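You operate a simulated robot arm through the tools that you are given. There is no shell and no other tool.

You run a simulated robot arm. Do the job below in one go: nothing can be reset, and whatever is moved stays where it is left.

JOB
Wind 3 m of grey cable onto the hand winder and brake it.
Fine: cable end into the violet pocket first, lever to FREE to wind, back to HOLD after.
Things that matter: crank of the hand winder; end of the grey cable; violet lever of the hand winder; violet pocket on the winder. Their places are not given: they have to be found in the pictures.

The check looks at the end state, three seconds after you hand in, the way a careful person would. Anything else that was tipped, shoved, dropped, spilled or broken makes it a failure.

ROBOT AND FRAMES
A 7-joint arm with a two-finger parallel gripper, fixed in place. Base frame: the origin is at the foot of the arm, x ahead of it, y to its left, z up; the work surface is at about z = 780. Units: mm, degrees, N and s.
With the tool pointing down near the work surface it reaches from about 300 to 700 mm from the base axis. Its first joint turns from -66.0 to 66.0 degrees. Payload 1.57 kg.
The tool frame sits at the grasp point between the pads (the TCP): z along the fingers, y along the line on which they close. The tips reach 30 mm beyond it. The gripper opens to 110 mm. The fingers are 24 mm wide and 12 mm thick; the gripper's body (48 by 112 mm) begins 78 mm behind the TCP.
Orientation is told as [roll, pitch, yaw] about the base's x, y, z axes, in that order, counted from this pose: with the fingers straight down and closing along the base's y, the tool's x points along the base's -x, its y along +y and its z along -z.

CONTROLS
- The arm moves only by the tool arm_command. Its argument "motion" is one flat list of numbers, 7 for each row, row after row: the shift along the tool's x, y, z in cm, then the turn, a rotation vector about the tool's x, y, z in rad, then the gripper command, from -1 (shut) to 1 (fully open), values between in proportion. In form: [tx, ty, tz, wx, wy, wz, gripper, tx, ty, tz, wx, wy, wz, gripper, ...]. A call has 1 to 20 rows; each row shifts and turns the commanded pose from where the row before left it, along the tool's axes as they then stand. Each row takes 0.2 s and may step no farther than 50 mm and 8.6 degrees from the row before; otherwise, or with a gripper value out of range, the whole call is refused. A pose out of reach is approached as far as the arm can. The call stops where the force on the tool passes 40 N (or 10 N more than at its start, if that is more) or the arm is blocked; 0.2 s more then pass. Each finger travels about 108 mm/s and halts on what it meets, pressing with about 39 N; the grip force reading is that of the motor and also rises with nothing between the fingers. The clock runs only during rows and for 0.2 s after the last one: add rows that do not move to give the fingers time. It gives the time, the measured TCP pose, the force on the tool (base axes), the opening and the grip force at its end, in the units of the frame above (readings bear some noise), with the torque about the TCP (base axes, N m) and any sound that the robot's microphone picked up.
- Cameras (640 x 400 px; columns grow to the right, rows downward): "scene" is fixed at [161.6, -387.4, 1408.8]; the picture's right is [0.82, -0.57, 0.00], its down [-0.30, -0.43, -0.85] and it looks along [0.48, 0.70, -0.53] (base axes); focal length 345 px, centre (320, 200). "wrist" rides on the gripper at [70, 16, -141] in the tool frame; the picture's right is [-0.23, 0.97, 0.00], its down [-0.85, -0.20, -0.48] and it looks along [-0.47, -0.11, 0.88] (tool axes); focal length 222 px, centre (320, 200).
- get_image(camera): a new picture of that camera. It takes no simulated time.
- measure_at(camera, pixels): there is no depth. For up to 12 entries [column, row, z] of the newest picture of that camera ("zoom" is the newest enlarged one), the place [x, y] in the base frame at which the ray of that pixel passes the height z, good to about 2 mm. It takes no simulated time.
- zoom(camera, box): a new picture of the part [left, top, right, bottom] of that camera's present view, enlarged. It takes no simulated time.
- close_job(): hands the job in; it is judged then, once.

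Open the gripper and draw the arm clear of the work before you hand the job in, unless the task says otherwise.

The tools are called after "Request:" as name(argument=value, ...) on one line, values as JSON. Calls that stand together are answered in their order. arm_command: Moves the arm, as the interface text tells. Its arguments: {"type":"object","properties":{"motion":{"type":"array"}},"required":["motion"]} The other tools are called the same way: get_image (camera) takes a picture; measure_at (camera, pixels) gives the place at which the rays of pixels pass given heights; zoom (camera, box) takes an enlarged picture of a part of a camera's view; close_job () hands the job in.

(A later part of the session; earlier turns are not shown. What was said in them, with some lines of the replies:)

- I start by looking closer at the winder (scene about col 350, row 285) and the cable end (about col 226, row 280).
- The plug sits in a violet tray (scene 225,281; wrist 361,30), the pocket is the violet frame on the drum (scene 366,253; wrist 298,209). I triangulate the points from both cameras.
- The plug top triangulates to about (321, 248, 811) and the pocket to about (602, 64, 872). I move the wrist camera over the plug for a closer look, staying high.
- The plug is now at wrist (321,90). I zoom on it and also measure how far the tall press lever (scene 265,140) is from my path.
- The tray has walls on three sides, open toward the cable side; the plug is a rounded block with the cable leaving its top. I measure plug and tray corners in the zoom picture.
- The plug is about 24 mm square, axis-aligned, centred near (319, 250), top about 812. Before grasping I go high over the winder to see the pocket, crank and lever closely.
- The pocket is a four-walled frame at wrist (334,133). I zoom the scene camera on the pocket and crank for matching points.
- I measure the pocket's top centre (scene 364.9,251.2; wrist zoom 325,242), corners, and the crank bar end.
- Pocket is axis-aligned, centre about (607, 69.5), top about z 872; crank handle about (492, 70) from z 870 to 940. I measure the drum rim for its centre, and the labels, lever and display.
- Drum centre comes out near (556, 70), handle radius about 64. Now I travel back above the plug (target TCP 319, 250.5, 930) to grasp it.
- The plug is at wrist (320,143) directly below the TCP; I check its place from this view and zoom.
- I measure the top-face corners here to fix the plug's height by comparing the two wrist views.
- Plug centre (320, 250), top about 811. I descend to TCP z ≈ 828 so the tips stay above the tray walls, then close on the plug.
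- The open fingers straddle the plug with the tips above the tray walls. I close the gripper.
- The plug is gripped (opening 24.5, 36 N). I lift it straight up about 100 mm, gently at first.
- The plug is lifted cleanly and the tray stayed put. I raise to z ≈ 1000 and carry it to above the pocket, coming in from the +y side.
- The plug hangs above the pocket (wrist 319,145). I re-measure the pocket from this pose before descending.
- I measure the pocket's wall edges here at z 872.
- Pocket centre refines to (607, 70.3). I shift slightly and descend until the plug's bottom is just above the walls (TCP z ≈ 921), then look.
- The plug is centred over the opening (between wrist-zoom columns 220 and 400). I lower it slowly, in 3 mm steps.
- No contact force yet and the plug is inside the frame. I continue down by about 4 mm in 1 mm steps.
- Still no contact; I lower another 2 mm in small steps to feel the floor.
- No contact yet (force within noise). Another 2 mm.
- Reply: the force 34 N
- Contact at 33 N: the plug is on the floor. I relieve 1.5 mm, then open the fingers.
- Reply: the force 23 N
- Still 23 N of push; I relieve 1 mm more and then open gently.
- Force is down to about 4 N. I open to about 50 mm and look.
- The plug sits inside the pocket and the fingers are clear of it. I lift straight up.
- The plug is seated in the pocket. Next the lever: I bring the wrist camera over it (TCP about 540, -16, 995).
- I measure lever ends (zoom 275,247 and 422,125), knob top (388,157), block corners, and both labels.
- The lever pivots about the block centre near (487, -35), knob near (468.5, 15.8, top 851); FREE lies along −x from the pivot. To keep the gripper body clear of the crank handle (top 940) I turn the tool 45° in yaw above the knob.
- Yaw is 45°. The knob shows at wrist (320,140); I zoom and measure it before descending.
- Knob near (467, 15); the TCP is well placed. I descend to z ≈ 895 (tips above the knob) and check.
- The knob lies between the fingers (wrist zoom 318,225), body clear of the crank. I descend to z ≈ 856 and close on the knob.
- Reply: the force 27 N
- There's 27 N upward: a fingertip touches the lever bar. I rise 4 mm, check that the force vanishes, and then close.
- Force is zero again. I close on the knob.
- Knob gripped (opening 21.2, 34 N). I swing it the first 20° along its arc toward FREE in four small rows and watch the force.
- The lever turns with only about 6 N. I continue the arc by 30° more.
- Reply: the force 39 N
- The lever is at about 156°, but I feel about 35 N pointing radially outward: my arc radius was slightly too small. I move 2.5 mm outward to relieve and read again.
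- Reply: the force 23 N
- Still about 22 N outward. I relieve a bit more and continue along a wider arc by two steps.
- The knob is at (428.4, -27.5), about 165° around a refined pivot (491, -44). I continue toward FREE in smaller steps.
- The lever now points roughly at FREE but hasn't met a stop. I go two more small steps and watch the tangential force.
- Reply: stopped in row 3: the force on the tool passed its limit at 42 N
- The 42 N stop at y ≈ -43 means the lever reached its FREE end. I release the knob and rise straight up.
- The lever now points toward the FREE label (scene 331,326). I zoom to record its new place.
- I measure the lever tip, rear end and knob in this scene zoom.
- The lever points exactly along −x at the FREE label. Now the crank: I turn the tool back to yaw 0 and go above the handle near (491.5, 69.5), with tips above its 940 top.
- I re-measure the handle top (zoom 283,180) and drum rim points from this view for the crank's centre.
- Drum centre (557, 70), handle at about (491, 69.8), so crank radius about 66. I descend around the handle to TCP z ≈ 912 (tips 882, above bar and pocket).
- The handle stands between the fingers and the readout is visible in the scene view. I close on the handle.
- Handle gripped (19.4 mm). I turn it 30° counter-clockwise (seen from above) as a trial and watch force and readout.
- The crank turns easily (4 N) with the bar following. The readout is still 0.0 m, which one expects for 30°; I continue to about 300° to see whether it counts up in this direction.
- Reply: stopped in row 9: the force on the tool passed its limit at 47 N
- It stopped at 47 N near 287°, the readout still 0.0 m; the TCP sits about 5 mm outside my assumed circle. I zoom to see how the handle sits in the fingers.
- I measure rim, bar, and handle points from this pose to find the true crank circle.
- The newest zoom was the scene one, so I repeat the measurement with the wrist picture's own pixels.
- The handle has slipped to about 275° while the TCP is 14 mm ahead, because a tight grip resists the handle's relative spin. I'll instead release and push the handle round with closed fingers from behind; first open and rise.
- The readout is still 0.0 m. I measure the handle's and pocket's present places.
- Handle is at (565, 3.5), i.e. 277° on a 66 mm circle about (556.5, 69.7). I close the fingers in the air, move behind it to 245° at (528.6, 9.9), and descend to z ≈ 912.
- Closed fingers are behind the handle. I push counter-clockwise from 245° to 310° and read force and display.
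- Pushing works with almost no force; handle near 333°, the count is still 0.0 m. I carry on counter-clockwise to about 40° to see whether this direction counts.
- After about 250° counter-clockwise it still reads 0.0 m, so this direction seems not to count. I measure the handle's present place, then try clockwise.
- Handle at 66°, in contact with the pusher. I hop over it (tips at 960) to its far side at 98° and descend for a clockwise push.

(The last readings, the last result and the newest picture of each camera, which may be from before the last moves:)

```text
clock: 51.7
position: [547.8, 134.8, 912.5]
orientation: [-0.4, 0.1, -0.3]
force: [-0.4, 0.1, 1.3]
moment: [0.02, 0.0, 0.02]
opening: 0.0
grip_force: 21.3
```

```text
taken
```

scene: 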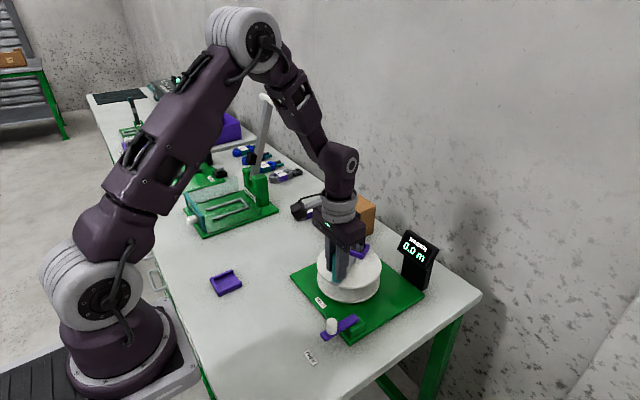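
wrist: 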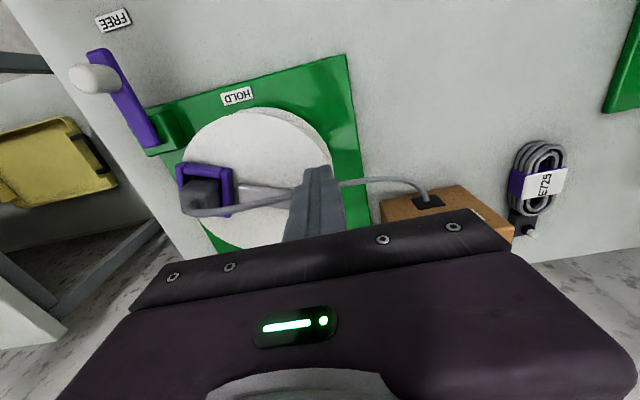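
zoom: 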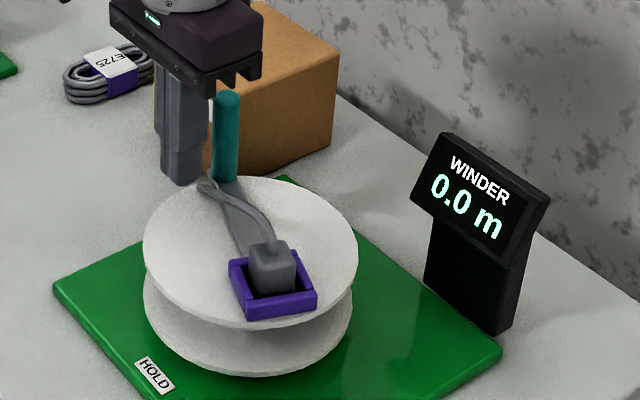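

The fingers are on the handle's other side. I push clockwise from 98° to 0° and read the display.

Request:
arm_command(motion=[-0.976, 0.073, 0, 0, 0, 0, -1, -1.146, -0.1, 0, 0, 0, 0, -1, -1.111, -0.298, 0, 0, 0, 0, -1, -1.043, -0.486, 0, 0, 0, 0, -1, -0.942, -0.66, 0, 0, 0, 0, -1, -0.814, -0.814, 0, 0, 0, 0, -1, -0.66, -0.942, 0, 0, 0, 0, -1, -0.486, -1.043, 0, 0, 0, 0, -1, -0.298, -1.111, 0, 0, 0, 0, -1, -0.1, -1.146, 0, 0, 0, 0, -1])

Request:
zoom(camera="scene", box=[290, 190, 450, 310])

Request:
get_image(camera="wrist")

```text
clock: 53.9
position: [622.8, 68.1, 913.1]
orientation: [-0.2, 0.1, -0.1]
force: [-0.7, 0.5, -0.2]
moment: [0.02, -0.03, 0.01]
opening: 0.0
grip_force: 21.7
```

```text
3.33 times, centred on (370, 250) of scene
```

zoom: 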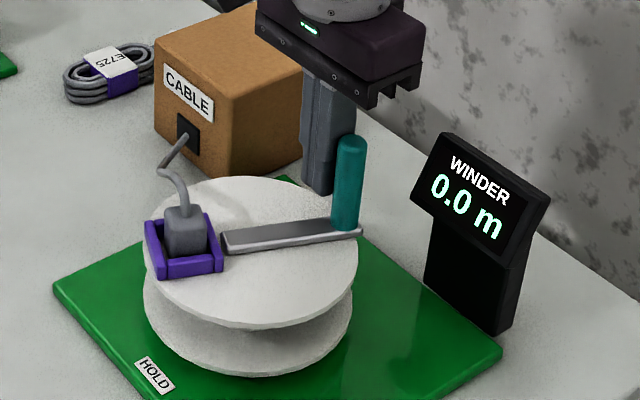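

```text
taken
```

wrist: 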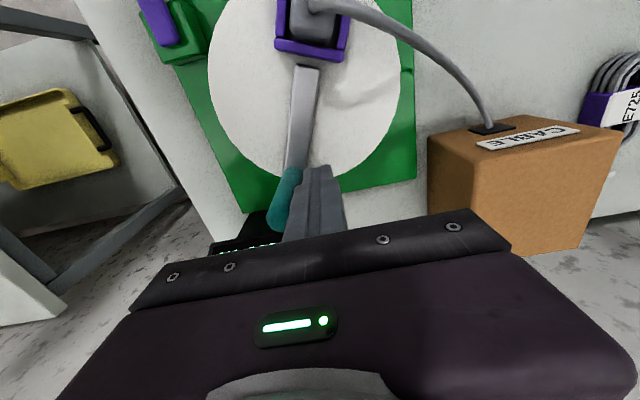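

Clockwise also turns freely; net rotation is still behind the start. I go on clockwise at 15° per row until the handle is about 110° past its starting place.

Request:
arm_command(motion=[0.225, -1.708, 0, 0, 0, 0, -1, 0.659, -1.592, 0, 0, 0, 0, -1, 1.049, -1.367, 0, 0, 0, 0, -1, 1.367, -1.049, 0, 0, 0, 0, -1, 1.592, -0.659, 0, 0, 0, 0, -1, 1.708, -0.225, 0, 0, 0, 0, -1, 1.708, 0.225, 0, 0, 0, 0, -1, 1.592, 0.659, 0, 0, 0, 0, -1, 1.367, 1.049, 0, 0, 0, 0, -1, 1.049, 1.367, 0, 0, 0, 0, -1, 0.659, 1.592, 0, 0, 0, 0, -1, 0.225, 1.708, 0, 0, 0, 0, -1, -0.225, 1.708, 0, 0, 0, 0, -1, -0.659, 1.592, 0, 0, 0, 0, -1, -1.049, 1.367, 0, 0, 0, 0, -1, -1.367, 1.049, 0, 0, 0, 0, -1, -1.592, 0.659, 0, 0, 0, 0, -1, -1.708, 0.225, 0, 0, 0, 0, -1])

Request:
zoom(camera="scene", box=[290, 190, 450, 310])

Request:
get_image(camera="wrist")

```text
clock: 57.7
position: [556.6, 133.9, 912.9]
orientation: [-0.3, 0.2, -0.2]
force: [-0.2, -0.1, 0.8]
moment: [0.02, -0.03, -0.02]
opening: 0.0
grip_force: 21.3
```

```text
3.33 times, centred on (370, 250) of scene
```

zoom: 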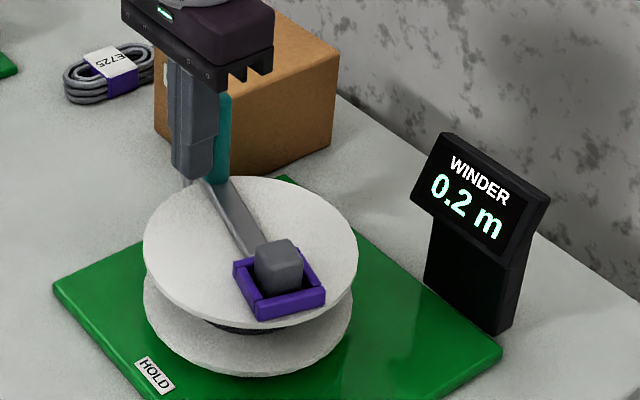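

```text
taken
```

wrist: 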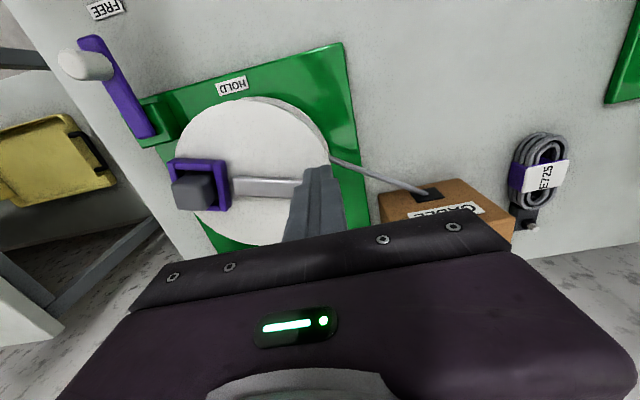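

Clockwise counts: the readout shows 0.2 m and the cable now runs onto the drum. I do one full clockwise turn (20 rows of 18°), then read again.

Request:
arm_command(motion=[-2.04, -0.323, 0, 0, 0, 0, -1, -1.84, -0.9375, 0, 0, 0, 0, -1, -1.46, -1.46, 0, 0, 0, 0, -1, -0.9375, -1.84, 0, 0, 0, 0, -1, -0.323, -2.04, 0, 0, 0, 0, -1, 0.323, -2.04, 0, 0, 0, 0, -1, 0.9375, -1.84, 0, 0, 0, 0, -1, 1.46, -1.46, 0, 0, 0, 0, -1, 1.84, -0.9375, 0, 0, 0, 0, -1, 2.04, -0.323, 0, 0, 0, 0, -1, 2.04, 0.323, 0, 0, 0, 0, -1, 1.84, 0.9375, 0, 0, 0, 0, -1, 1.46, 1.46, 0, 0, 0, 0, -1, 0.9375, 1.84, 0, 0, 0, 0, -1, 0.323, 2.04, 0, 0, 0, 0, -1, -0.323, 2.04, 0, 0, 0, 0, -1, -0.9375, 1.84, 0, 0, 0, 0, -1, -1.46, 1.46, 0, 0, 0, 0, -1, -1.84, 0.9375, 0, 0, 0, 0, -1, -2.04, 0.323, 0, 0, 0, 0, -1])

Request:
zoom(camera="scene", box=[290, 190, 450, 310])

Request:
get_image(camera="wrist")

```text
clock: 61.9
position: [556.8, 134.7, 914.4]
orientation: [-0.3, 0.1, -0.1]
force: [-1.0, 0.5, 0.2]
moment: [0.03, 0.0, -0.01]
opening: 0.0
grip_force: 21.1
```

```text
3.33 times, centred on (370, 250) of scene
```

zoom: 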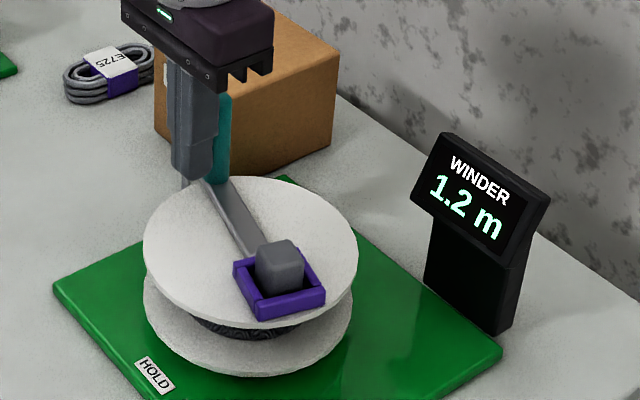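

```text
taken
```

wrist: 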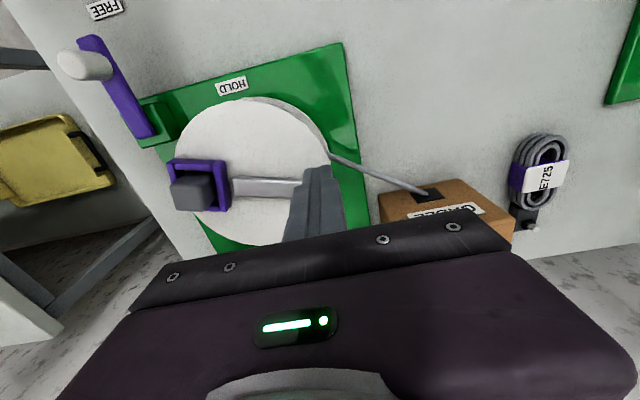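

One turn adds 1.0 m (now 1.2 m). I do one more full turn to reach about 2.2 m.

Request:
arm_command(motion=[-2.04, -0.323, 0, 0, 0, 0, -1, -1.84, -0.9375, 0, 0, 0, 0, -1, -1.46, -1.46, 0, 0, 0, 0, -1, -0.9375, -1.84, 0, 0, 0, 0, -1, -0.323, -2.04, 0, 0, 0, 0, -1, 0.323, -2.04, 0, 0, 0, 0, -1, 0.9375, -1.84, 0, 0, 0, 0, -1, 1.46, -1.46, 0, 0, 0, 0, -1, 1.84, -0.9375, 0, 0, 0, 0, -1, 2.04, -0.323, 0, 0, 0, 0, -1, 2.04, 0.323, 0, 0, 0, 0, -1, 1.84, 0.9375, 0, 0, 0, 0, -1, 1.46, 1.46, 0, 0, 0, 0, -1, 0.9375, 1.84, 0, 0, 0, 0, -1, 0.323, 2.04, 0, 0, 0, 0, -1, -0.323, 2.04, 0, 0, 0, 0, -1, -0.9375, 1.84, 0, 0, 0, 0, -1, -1.46, 1.46, 0, 0, 0, 0, -1, -1.84, 0.9375, 0, 0, 0, 0, -1, -2.04, 0.323, 0, 0, 0, 0, -1])

Request:
zoom(camera="scene", box=[290, 190, 450, 310])

Request:
get_image(camera="wrist")

```text
clock: 66.1
position: [556.8, 133.8, 912.2]
orientation: [-0.3, 0.1, -0.2]
force: [-0.9, 0.2, -0.5]
moment: [0.02, 0.0, 0.01]
opening: 0.0
grip_force: 21.5
```

```text
3.33 times, centred on (370, 250) of scene
```

zoom: 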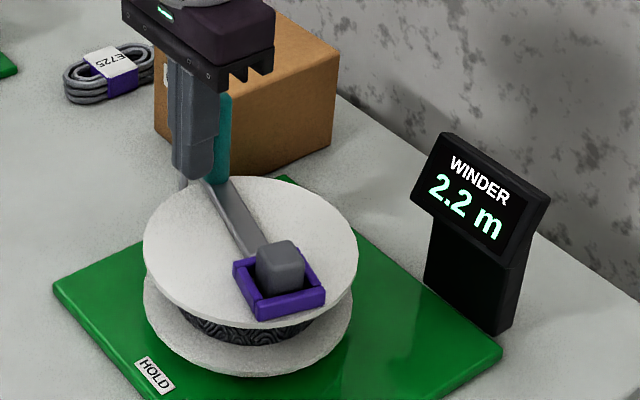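

```text
taken
```

wrist: 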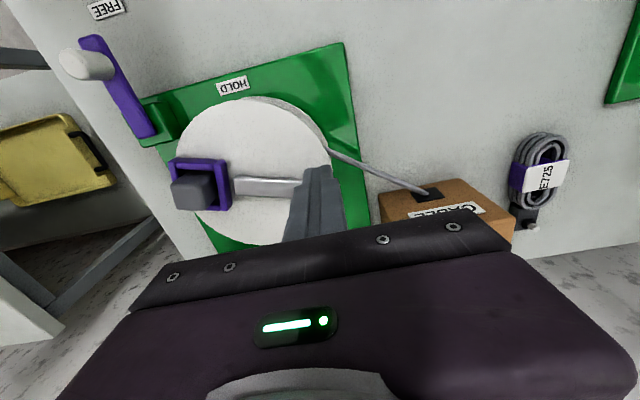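

Readout 2.2 m. I turn 234° more (13 rows), then approach 3.0 in fine steps.

Request:
arm_command(motion=[-2.04, -0.323, 0, 0, 0, 0, -1, -1.84, -0.9375, 0, 0, 0, 0, -1, -1.46, -1.46, 0, 0, 0, 0, -1, -0.9375, -1.84, 0, 0, 0, 0, -1, -0.323, -2.04, 0, 0, 0, 0, -1, 0.323, -2.04, 0, 0, 0, 0, -1, 0.9375, -1.84, 0, 0, 0, 0, -1, 1.46, -1.46, 0, 0, 0, 0, -1, 1.84, -0.9375, 0, 0, 0, 0, -1, 2.04, -0.323, 0, 0, 0, 0, -1, 2.04, 0.323, 0, 0, 0, 0, -1, 1.84, 0.9375, 0, 0, 0, 0, -1, 1.46, 1.46, 0, 0, 0, 0, -1])

Request:
zoom(camera="scene", box=[290, 190, 450, 310])

```text
clock: 68.9
position: [502.4, 29.8, 912.2]
orientation: [-0.3, 0.1, -0.2]
force: [-0.7, -0.2, 0.6]
moment: [0.0, -0.03, -0.01]
opening: 0.0
grip_force: 21.6
```

```text
3.33 times, centred on (370, 250) of scene
```

zoom: 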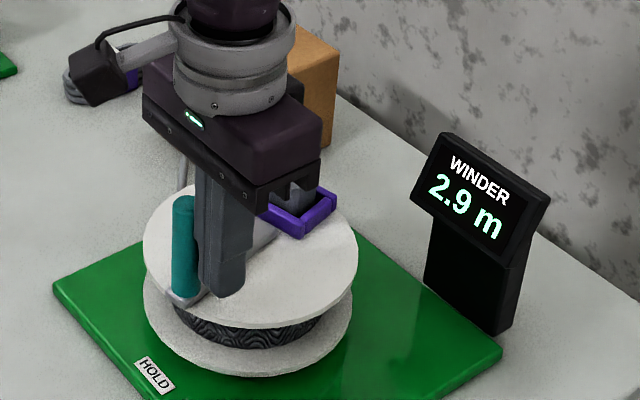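

Readout 2.9 m. I advance 9° (about 0.025 m) at a time now.

Request:
arm_command(motion=[0.541, 0.883, 0, 0, 0, 0, -1, 0, 0, 0, 0, 0, 0, -1])

Request:
zoom(camera="scene", box=[390, 220, 450, 300])

```text
clock: 69.5
position: [497.0, 37.8, 912.3]
orientation: [-0.3, 0.2, -0.2]
force: [0.5, 0.6, 0.1]
moment: [0.02, -0.01, 0.02]
opening: 0.0
grip_force: 21.3
```

```text
5.00 times, centred on (420, 260) of scene
```

zoom: 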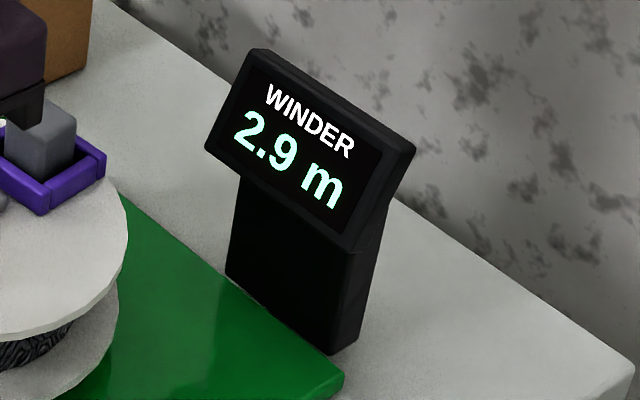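

Still 2.9. Another 9°.

Request:
arm_command(motion=[0.396, 0.957, 0, 0, 0, 0, -1, 0, 0, 0, 0, 0, 0, -1])

Request:
zoom(camera="scene", box=[390, 220, 450, 300])

```text
clock: 70.1
position: [493.5, 47.4, 913.9]
orientation: [-0.3, 0.1, -0.2]
force: [-0.3, -0.1, -0.8]
moment: [0.02, -0.01, 0.0]
opening: 0.1
grip_force: 21.5
```

```text
5.00 times, centred on (420, 260) of scene
```

zoom: 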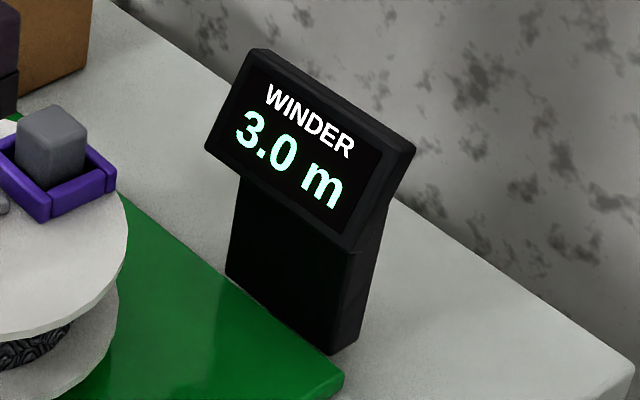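

The readout just turned to 3.0 m. I look at the bar angle in the wrist view to judge where within 3.0 we stand.

Request:
get_image(camera="wrist")

Request:
zoom(camera="wrist", box=[270, 90, 430, 230])

```text
taken
```

wrist: 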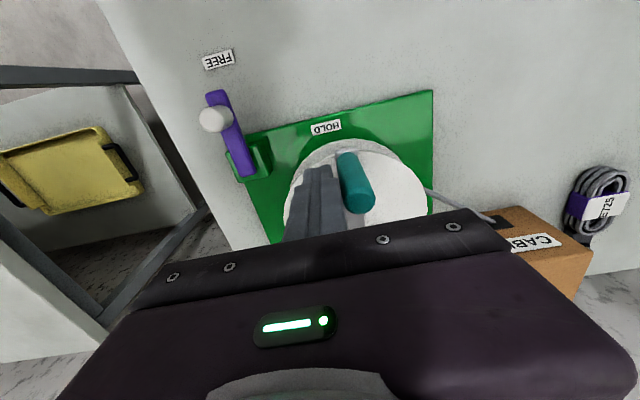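

```text
2.86 times, centred on (350, 160) of wrist
```

zoom: 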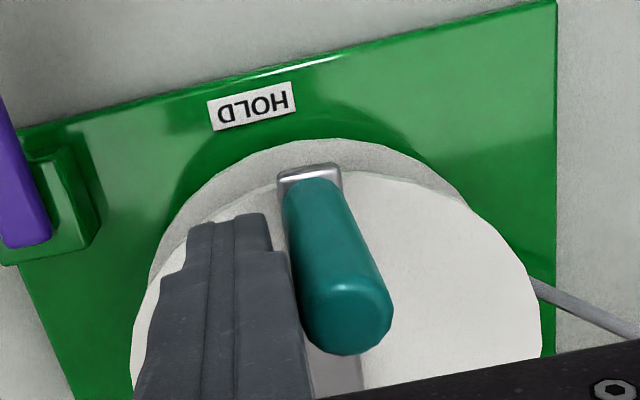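

I measure the bar's outer corners and handle to get the angle.

Request:
measure_at(camera="zoom", pixels=[[279, 176, 868], [340, 163, 868], [345, 315, 940], [312, 185, 872]])

```text
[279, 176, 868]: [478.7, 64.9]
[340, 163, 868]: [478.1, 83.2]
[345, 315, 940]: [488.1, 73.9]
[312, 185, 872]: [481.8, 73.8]
```

The bar is about 3° past its starting angle after three net turns, so the count is right at 3.0. I add a 4° nudge for margin so it doesn't sit on the edge.

Request:
arm_command(motion=[0.127, 0.443, 0, 0, 0, 0, -1, 0, 0, 0, 0, 0, 0, -1])

Request:
zoom(camera="scene", box=[290, 190, 450, 310])

```text
clock: 70.7
position: [491.2, 52.5, 913.3]
orientation: [-0.2, 0.1, -0.1]
force: [0.6, 1.7, -0.6]
moment: [-0.01, 0.01, 0.03]
opening: 0.1
grip_force: 21.3
```

```text
3.33 times, centred on (370, 250) of scene
```

zoom: 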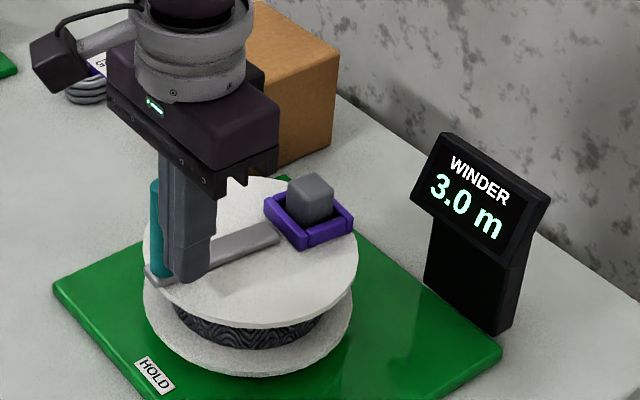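

Readout steady at 3.0 m. I back the fingers off the handle, then rise above it.

Request:
arm_command(motion=[0, -0.5, 0, 0, 0, 0, -1, 0, -0.3, -1.5, 0, 0, 0, -1, 0, 0, -3.0, 0, 0, 0, -1, 0, 0, -3.5, 0, 0, 0, -1, 0, 0, 0, 0, 0, 0, -1])

Request:
zoom(camera="scene", box=[290, 190, 450, 310])

Request:
get_image(camera="wrist")

```text
clock: 71.9
position: [491.4, 44.4, 994.7]
orientation: [-0.3, 0.2, -0.2]
force: [0.6, -1.1, 1.0]
moment: [-0.03, -0.03, 0.0]
opening: 0.1
grip_force: 21.4
```

```text
3.33 times, centred on (370, 250) of scene
```

zoom: 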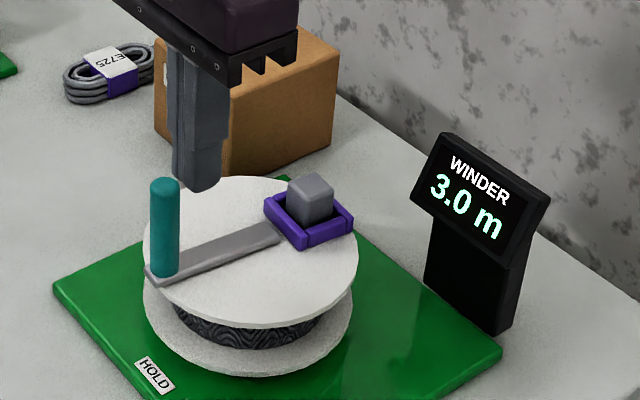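

```text
taken
```

wrist: 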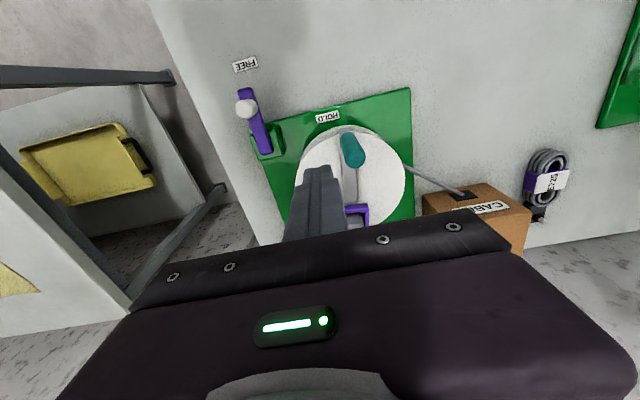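

Still 3.0 m with the handle released. Now I go toward the lever: to (409, -58) behind the knob (on its −x −y side), yaw 45°, still high.

Request:
arm_command(motion=[2.75, -3.41, 0, 0, 0, 0, -1, 2.75, -3.41, 0, 0, 0, 0, -1, 2.75, -3.41, 0, 0, 0, 0, -1, 0, 0, 0, 0, 0, -0.131, -1, 0, 0, 0, 0, 0, -0.131, -1, 0, 0, 0, 0, 0, -0.131, -1, 0, 0, 0, 0, 0, -0.131, -1, 0, 0, 0, 0, 0, -0.131, -1, 0, 0, 0, 0, 0, -0.131, -1, 0, 0, 0, 0, 0, 0, -1, 0, 0, 0, 0, 0, 0, -1])

Request:
get_image(camera="wrist")

Request:
zoom(camera="scene", box=[290, 240, 400, 370])

```text
clock: 74.3
position: [409.1, -56.6, 994.2]
orientation: [-0.1, 0.2, 45.0]
force: [-0.9, -0.4, 0.5]
moment: [0.02, -0.01, 0.02]
opening: 0.1
grip_force: 21.0
```

```text
taken
```

wrist: 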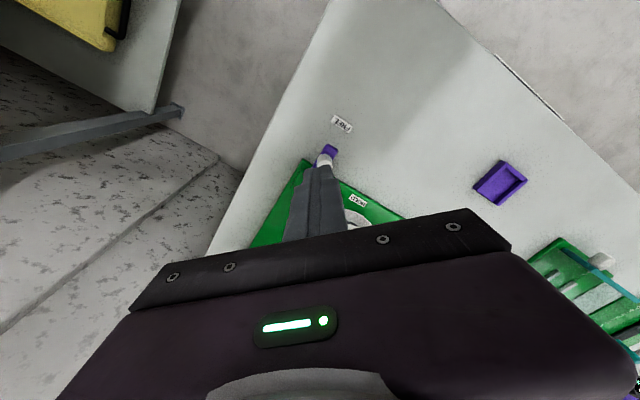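

```text
3.08 times, centred on (345, 305) of scene
```

zoom: 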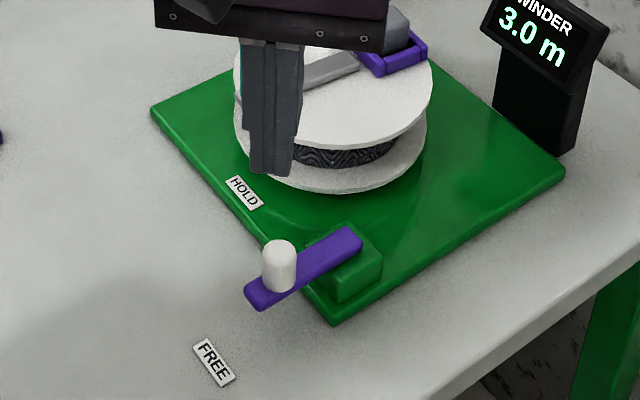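

I descend behind the knob to z ≈ 861, tips just above the lever bar and about 10 mm clear of the knob.

Request:
arm_command(motion=[0, 0, 3.5, 0, 0, 0, -1, 0, 0, 3.5, 0, 0, 0, -1, 0, 0, 3.5, 0, 0, 0, -1, 0, 0, 2.0, 0, 0, 0, -1, 0, 0, 0.8, 0, 0, 0, -1, 0, 0, 0, 0, 0, 0, -1])

Request:
zoom(camera="scene", box=[290, 240, 400, 370])

Request:
zoom(camera="wrist", box=[250, 100, 390, 220])

```text
clock: 75.7
position: [409.6, -58.4, 860.7]
orientation: [-0.2, 0.1, 44.9]
force: [0.3, 0.0, -0.3]
moment: [-0.01, 0.03, 0.01]
opening: 0.0
grip_force: 20.7
```

```text
3.08 times, centred on (345, 305) of scene
```

zoom: 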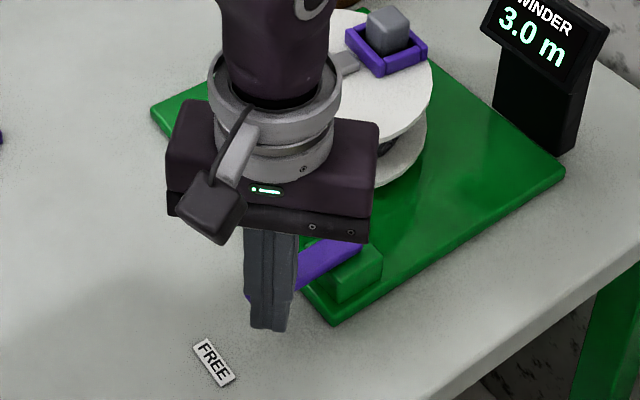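

```text
3.33 times, centred on (320, 160) of wrist
```

zoom: 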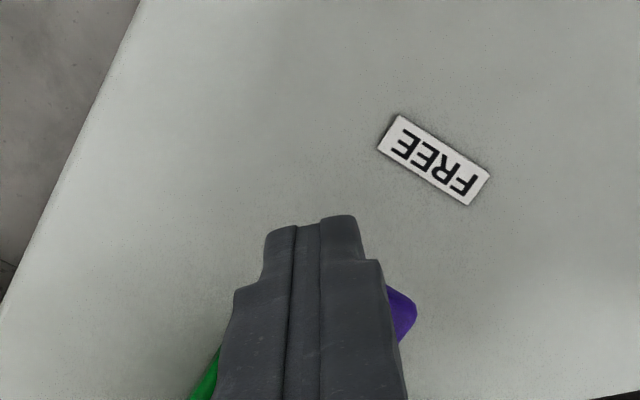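

Position is right and contact-free. I push the knob along its arc from 180° to about 140° in half-steps.

Request:
arm_command(motion=[-0.5, 0.017, 0, 0, 0, 0, -1, -0.525, 0.018, 0, 0, 0, 0, -1, -0.364, 0.307, 0, 0, 0, 0, -1, -0.364, 0.307, 0, 0, 0, 0, -1, -0.41, 0.234, 0, 0, 0, 0, -1, -0.41, 0.233, 0, 0, 0, 0, -1, -0.447, 0.165, 0, 0, 0, 0, -1, -0.447, 0.164, 0, 0, 0, 0, -1, -0.467, 0.082, 0, 0, 0, 0, -1, -0.466, 0.081, 0, 0, 0, 0, -1])

Request:
zoom(camera="scene", box=[290, 240, 400, 370])

Request:
zoom(camera="wrist", box=[250, 100, 390, 220])

```text
clock: 77.9
position: [428.2, -14.8, 860.6]
orientation: [-0.1, 0.2, 44.8]
force: [-1.1, -1.1, 1.5]
moment: [0.0, 0.03, -0.03]
opening: 0.0
grip_force: 21.5
```

```text
3.08 times, centred on (345, 305) of scene
```

zoom: 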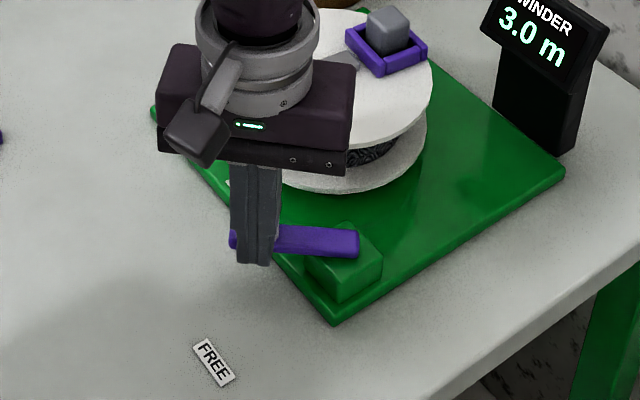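

```text
3.33 times, centred on (320, 160) of wrist
```

zoom: 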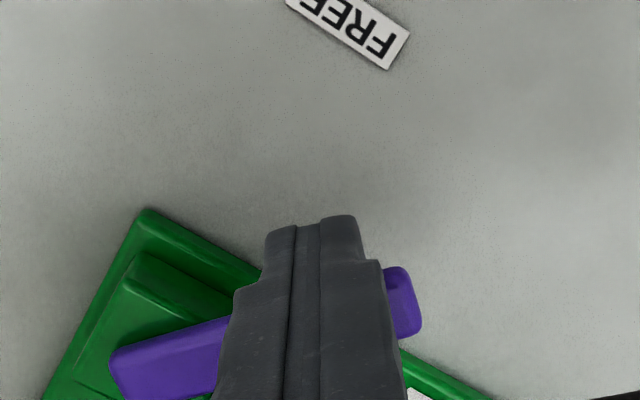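

The lever follows with about 1–2 N. I push on to about 112°.

Request:
arm_command(motion=[-0.477, 0, 0, 0, 0, 0, -1, -0.477, 0, 0, 0, 0, 0, -1, -0.467, -0.081, 0, 0, 0, 0, -1, -0.466, -0.082, 0, 0, 0, 0, -1, -0.447, -0.164, 0, 0, 0, 0, -1, -0.36, -0.13, 0, 0, 0, 0, -1])

Request:
zoom(camera="scene", box=[290, 240, 400, 370])

Request:
zoom(camera="wrist", box=[250, 100, 390, 220])

```text
clock: 79.3
position: [451.0, 0.2, 860.4]
orientation: [-0.2, 0.1, 44.9]
force: [-0.4, -0.1, 0.6]
moment: [-0.01, 0.01, -0.02]
opening: 0.1
grip_force: 21.2
```

```text
3.08 times, centred on (345, 305) of scene
```

zoom: 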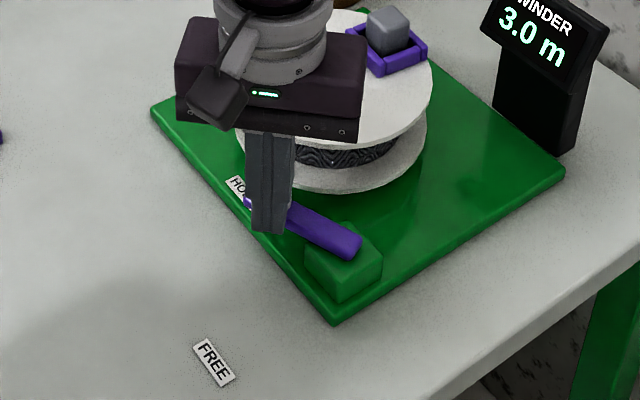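

```text
3.33 times, centred on (320, 160) of wrist
```

zoom: 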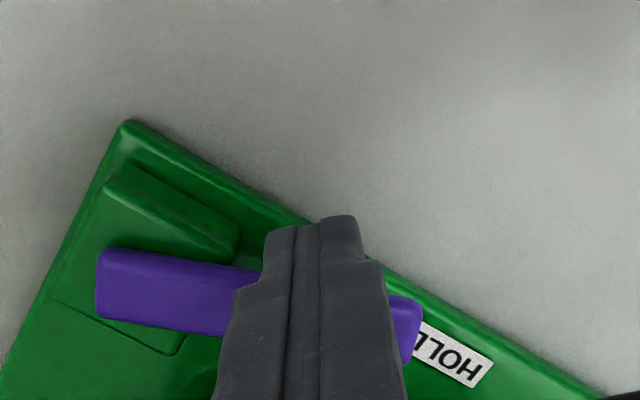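

Back near the original HOLD angle with no end stop felt yet. I push on in 2 mm steps to find the stop.

Request:
arm_command(motion=[-0.2, -0.09, 0, 0, 0, 0, -1, -0.2, -0.1, 0, 0, 0, 0, -1, 0, 0, 0, 0, 0, 0, -1])

Request:
zoom(camera="wrist", box=[250, 100, 390, 220])

```text
clock: 80.1
position: [452.9, 1.4, 859.7]
orientation: [0.0, 0.4, 44.9]
force: [-20.0, -8.6, 1.2]
moment: [-0.05, 0.45, 0.12]
opening: 0.1
grip_force: 21.4
```

```text
3.33 times, centred on (320, 160) of wrist
```

zoom: 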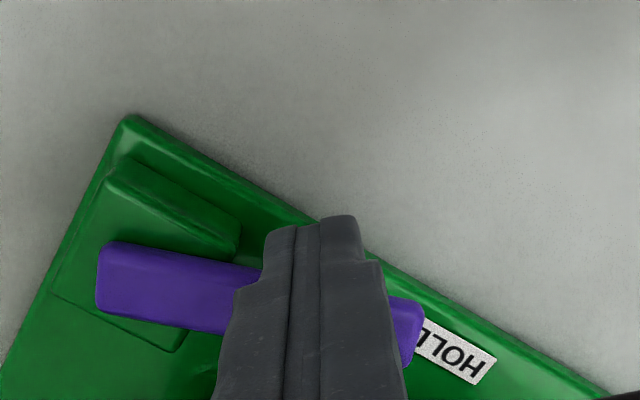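

A 22 N reaction shows the lever is firmly against its HOLD stop. I back off 15 mm and rise, then inspect.

Request:
arm_command(motion=[0.5, 0.1, 0, 0, 0, 0, -1, 1.0, 0.1, 0, 0, 0, 0, -1, 0, 0, -2.0, 0, 0, 0, -1, 0, 0, -4.0, 0, 0, 0, -1, 0, 0, -4.0, 0, 0, 0, -1, 0, 0, -4.0, 0, 0, 0, -1, 0, 0, 0, 0, 0, 0, -1])

Request:
get_image(camera="scene")

Request:
zoom(camera="scene", box=[290, 210, 450, 350])

Request:
get_image(camera="wrist")

```text
clock: 81.7
position: [443.2, -5.3, 1001.5]
orientation: [0.0, 0.2, 44.9]
force: [0.9, -1.0, -0.8]
moment: [-0.01, -0.01, 0.01]
opening: 0.0
grip_force: 21.7
```

```text
taken
```

scene: 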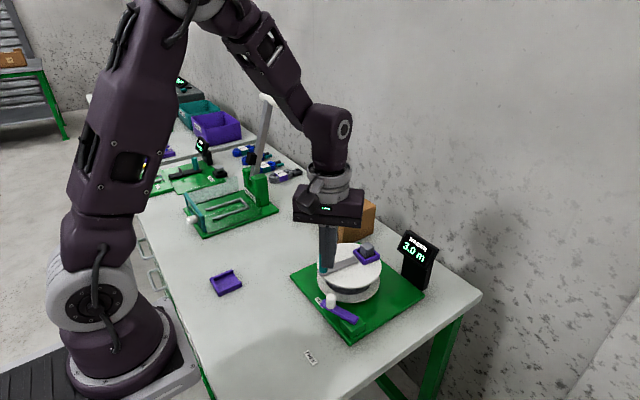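

```text
2.86 times, centred on (370, 280) of scene
```

zoom: 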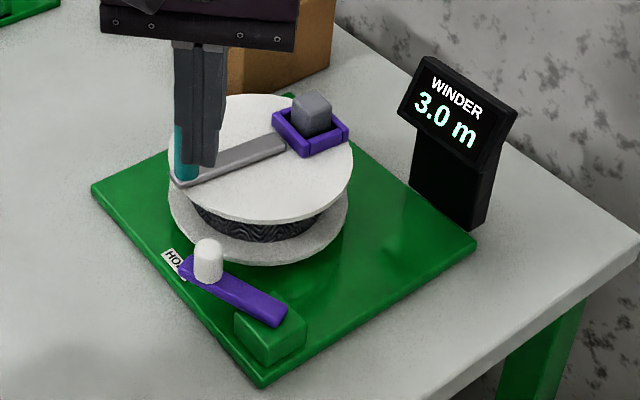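

```text
taken
```

wrist: 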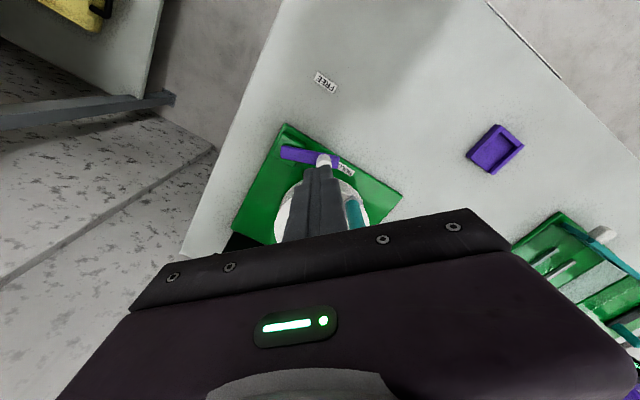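

The lever is at HOLD, readout 3.0 m, plug still in the pocket. I rise well clear, turn the tool back, move away from the winder and open the gripper.

Request:
arm_command(motion=[0, 0, -4.5, 0, 0, 0, -1, 0, 0, -4.5, 0, 0, 0, -1, 0, 0, -4.3, 0, 0, 0, -1, 0, 0, 0, 0, 0, 0.131, -1, 0, 0, 0, 0, 0, 0.131, -0.5, 0, 0, 0, 0, 0, 0.131, 0, 0, 0, 0, 0, 0, 0.131, 0.5, 0, 0, 0, 0, 0, 0.131, 1, 0, 0, 0, 0, 0, 0.131, 1, 1.0, 4.0, 0, 0, 0, 0, 1, 1.0, 4.0, 0, 0, 0, 0, 1, 1.0, 4.0, 0, 0, 0, 0, 1, 0, 3.0, 0, 0, 0, 0, 1, 0, 0, 0, 0, 0, 0, 1, 0, 0, 0, 0, 0, 0, 1])

Request:
get_image(camera="scene")

Request:
zoom(camera="scene", box=[280, 210, 450, 350])

Request:
get_image(camera="wrist")

Request:
zoom(camera="wrist", box=[190, 80, 370, 230])

```text
clock: 84.9
position: [413.0, 144.3, 1134.1]
orientation: [-0.4, 0.1, -0.2]
force: [-0.3, -0.1, 0.3]
moment: [0.01, 0.02, 0.02]
opening: 110.2
grip_force: 0.1
```

```text
taken
```

scene: 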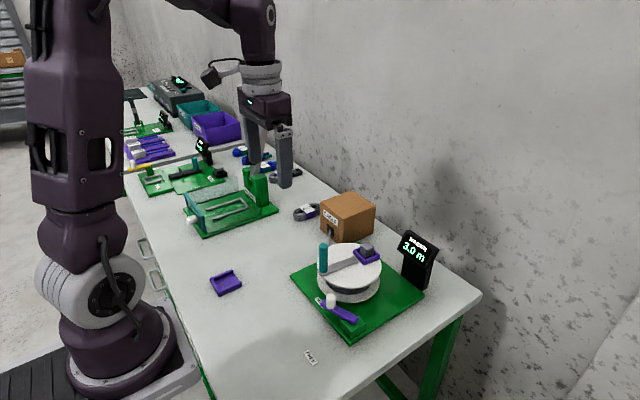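

```text
2.86 times, centred on (365, 280) of scene
```

zoom: 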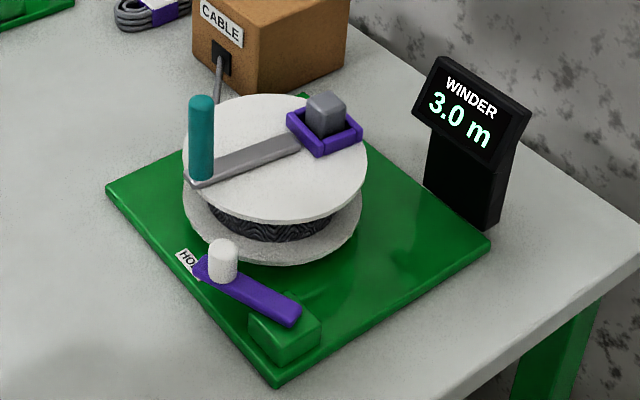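

```text
taken
```

wrist: 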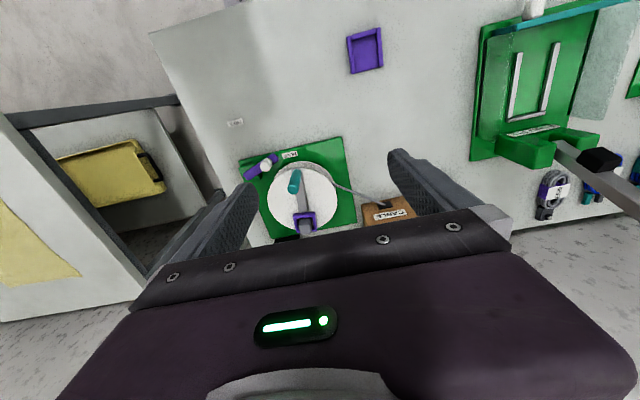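

```text
2.67 times, centred on (280, 155) of wrist
```

zoom: 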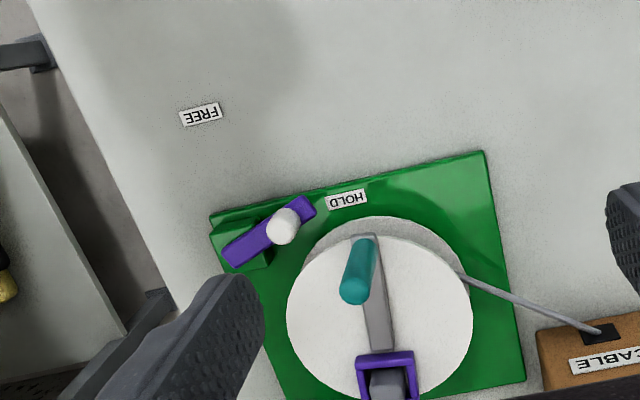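

Everything checks: the lever is at HOLD in the same place as in the first picture (scene zoom 222,260), the readout is 3.0 m, the plug is in the violet pocket, and the tray, box and other items are undisturbed. The gripper is open and clear, so I hand in.

Request:
close_job()

```text
The job is handed in.
```

The winder now holds 3.0 m of grey cable by its readout, and the lever is back against its HOLD stop. I've handed the job in. The result of the check isn't known to me.

- **Cable end:** I placed the plug in the violet pocket before any winding. It was still seated there in the last pictures.
- **Winding:** With the lever at FREE, I first turned the crank about 250° counter-clockwise. The readout stayed at 0.0 m, so I reversed. Clockwise counts about 1 m per turn, and the bar ended up roughly three net turns from its start.
- **Crank grip:** Gripping the handle made it slip in the fingers and stopped the arm once on the force limit. I then pushed it round with closed fingers, which took almost no force.
- **Exact length:** The readout shows only one decimal and had just turned to 3.0 when I slowed down. I added about 4° more, so the true length should be within a few centimetres of 3 m.
- **Surroundings:** The tray, cable box and other items looked undisturbed in the last pictures. The gripper is open and clear of the work.
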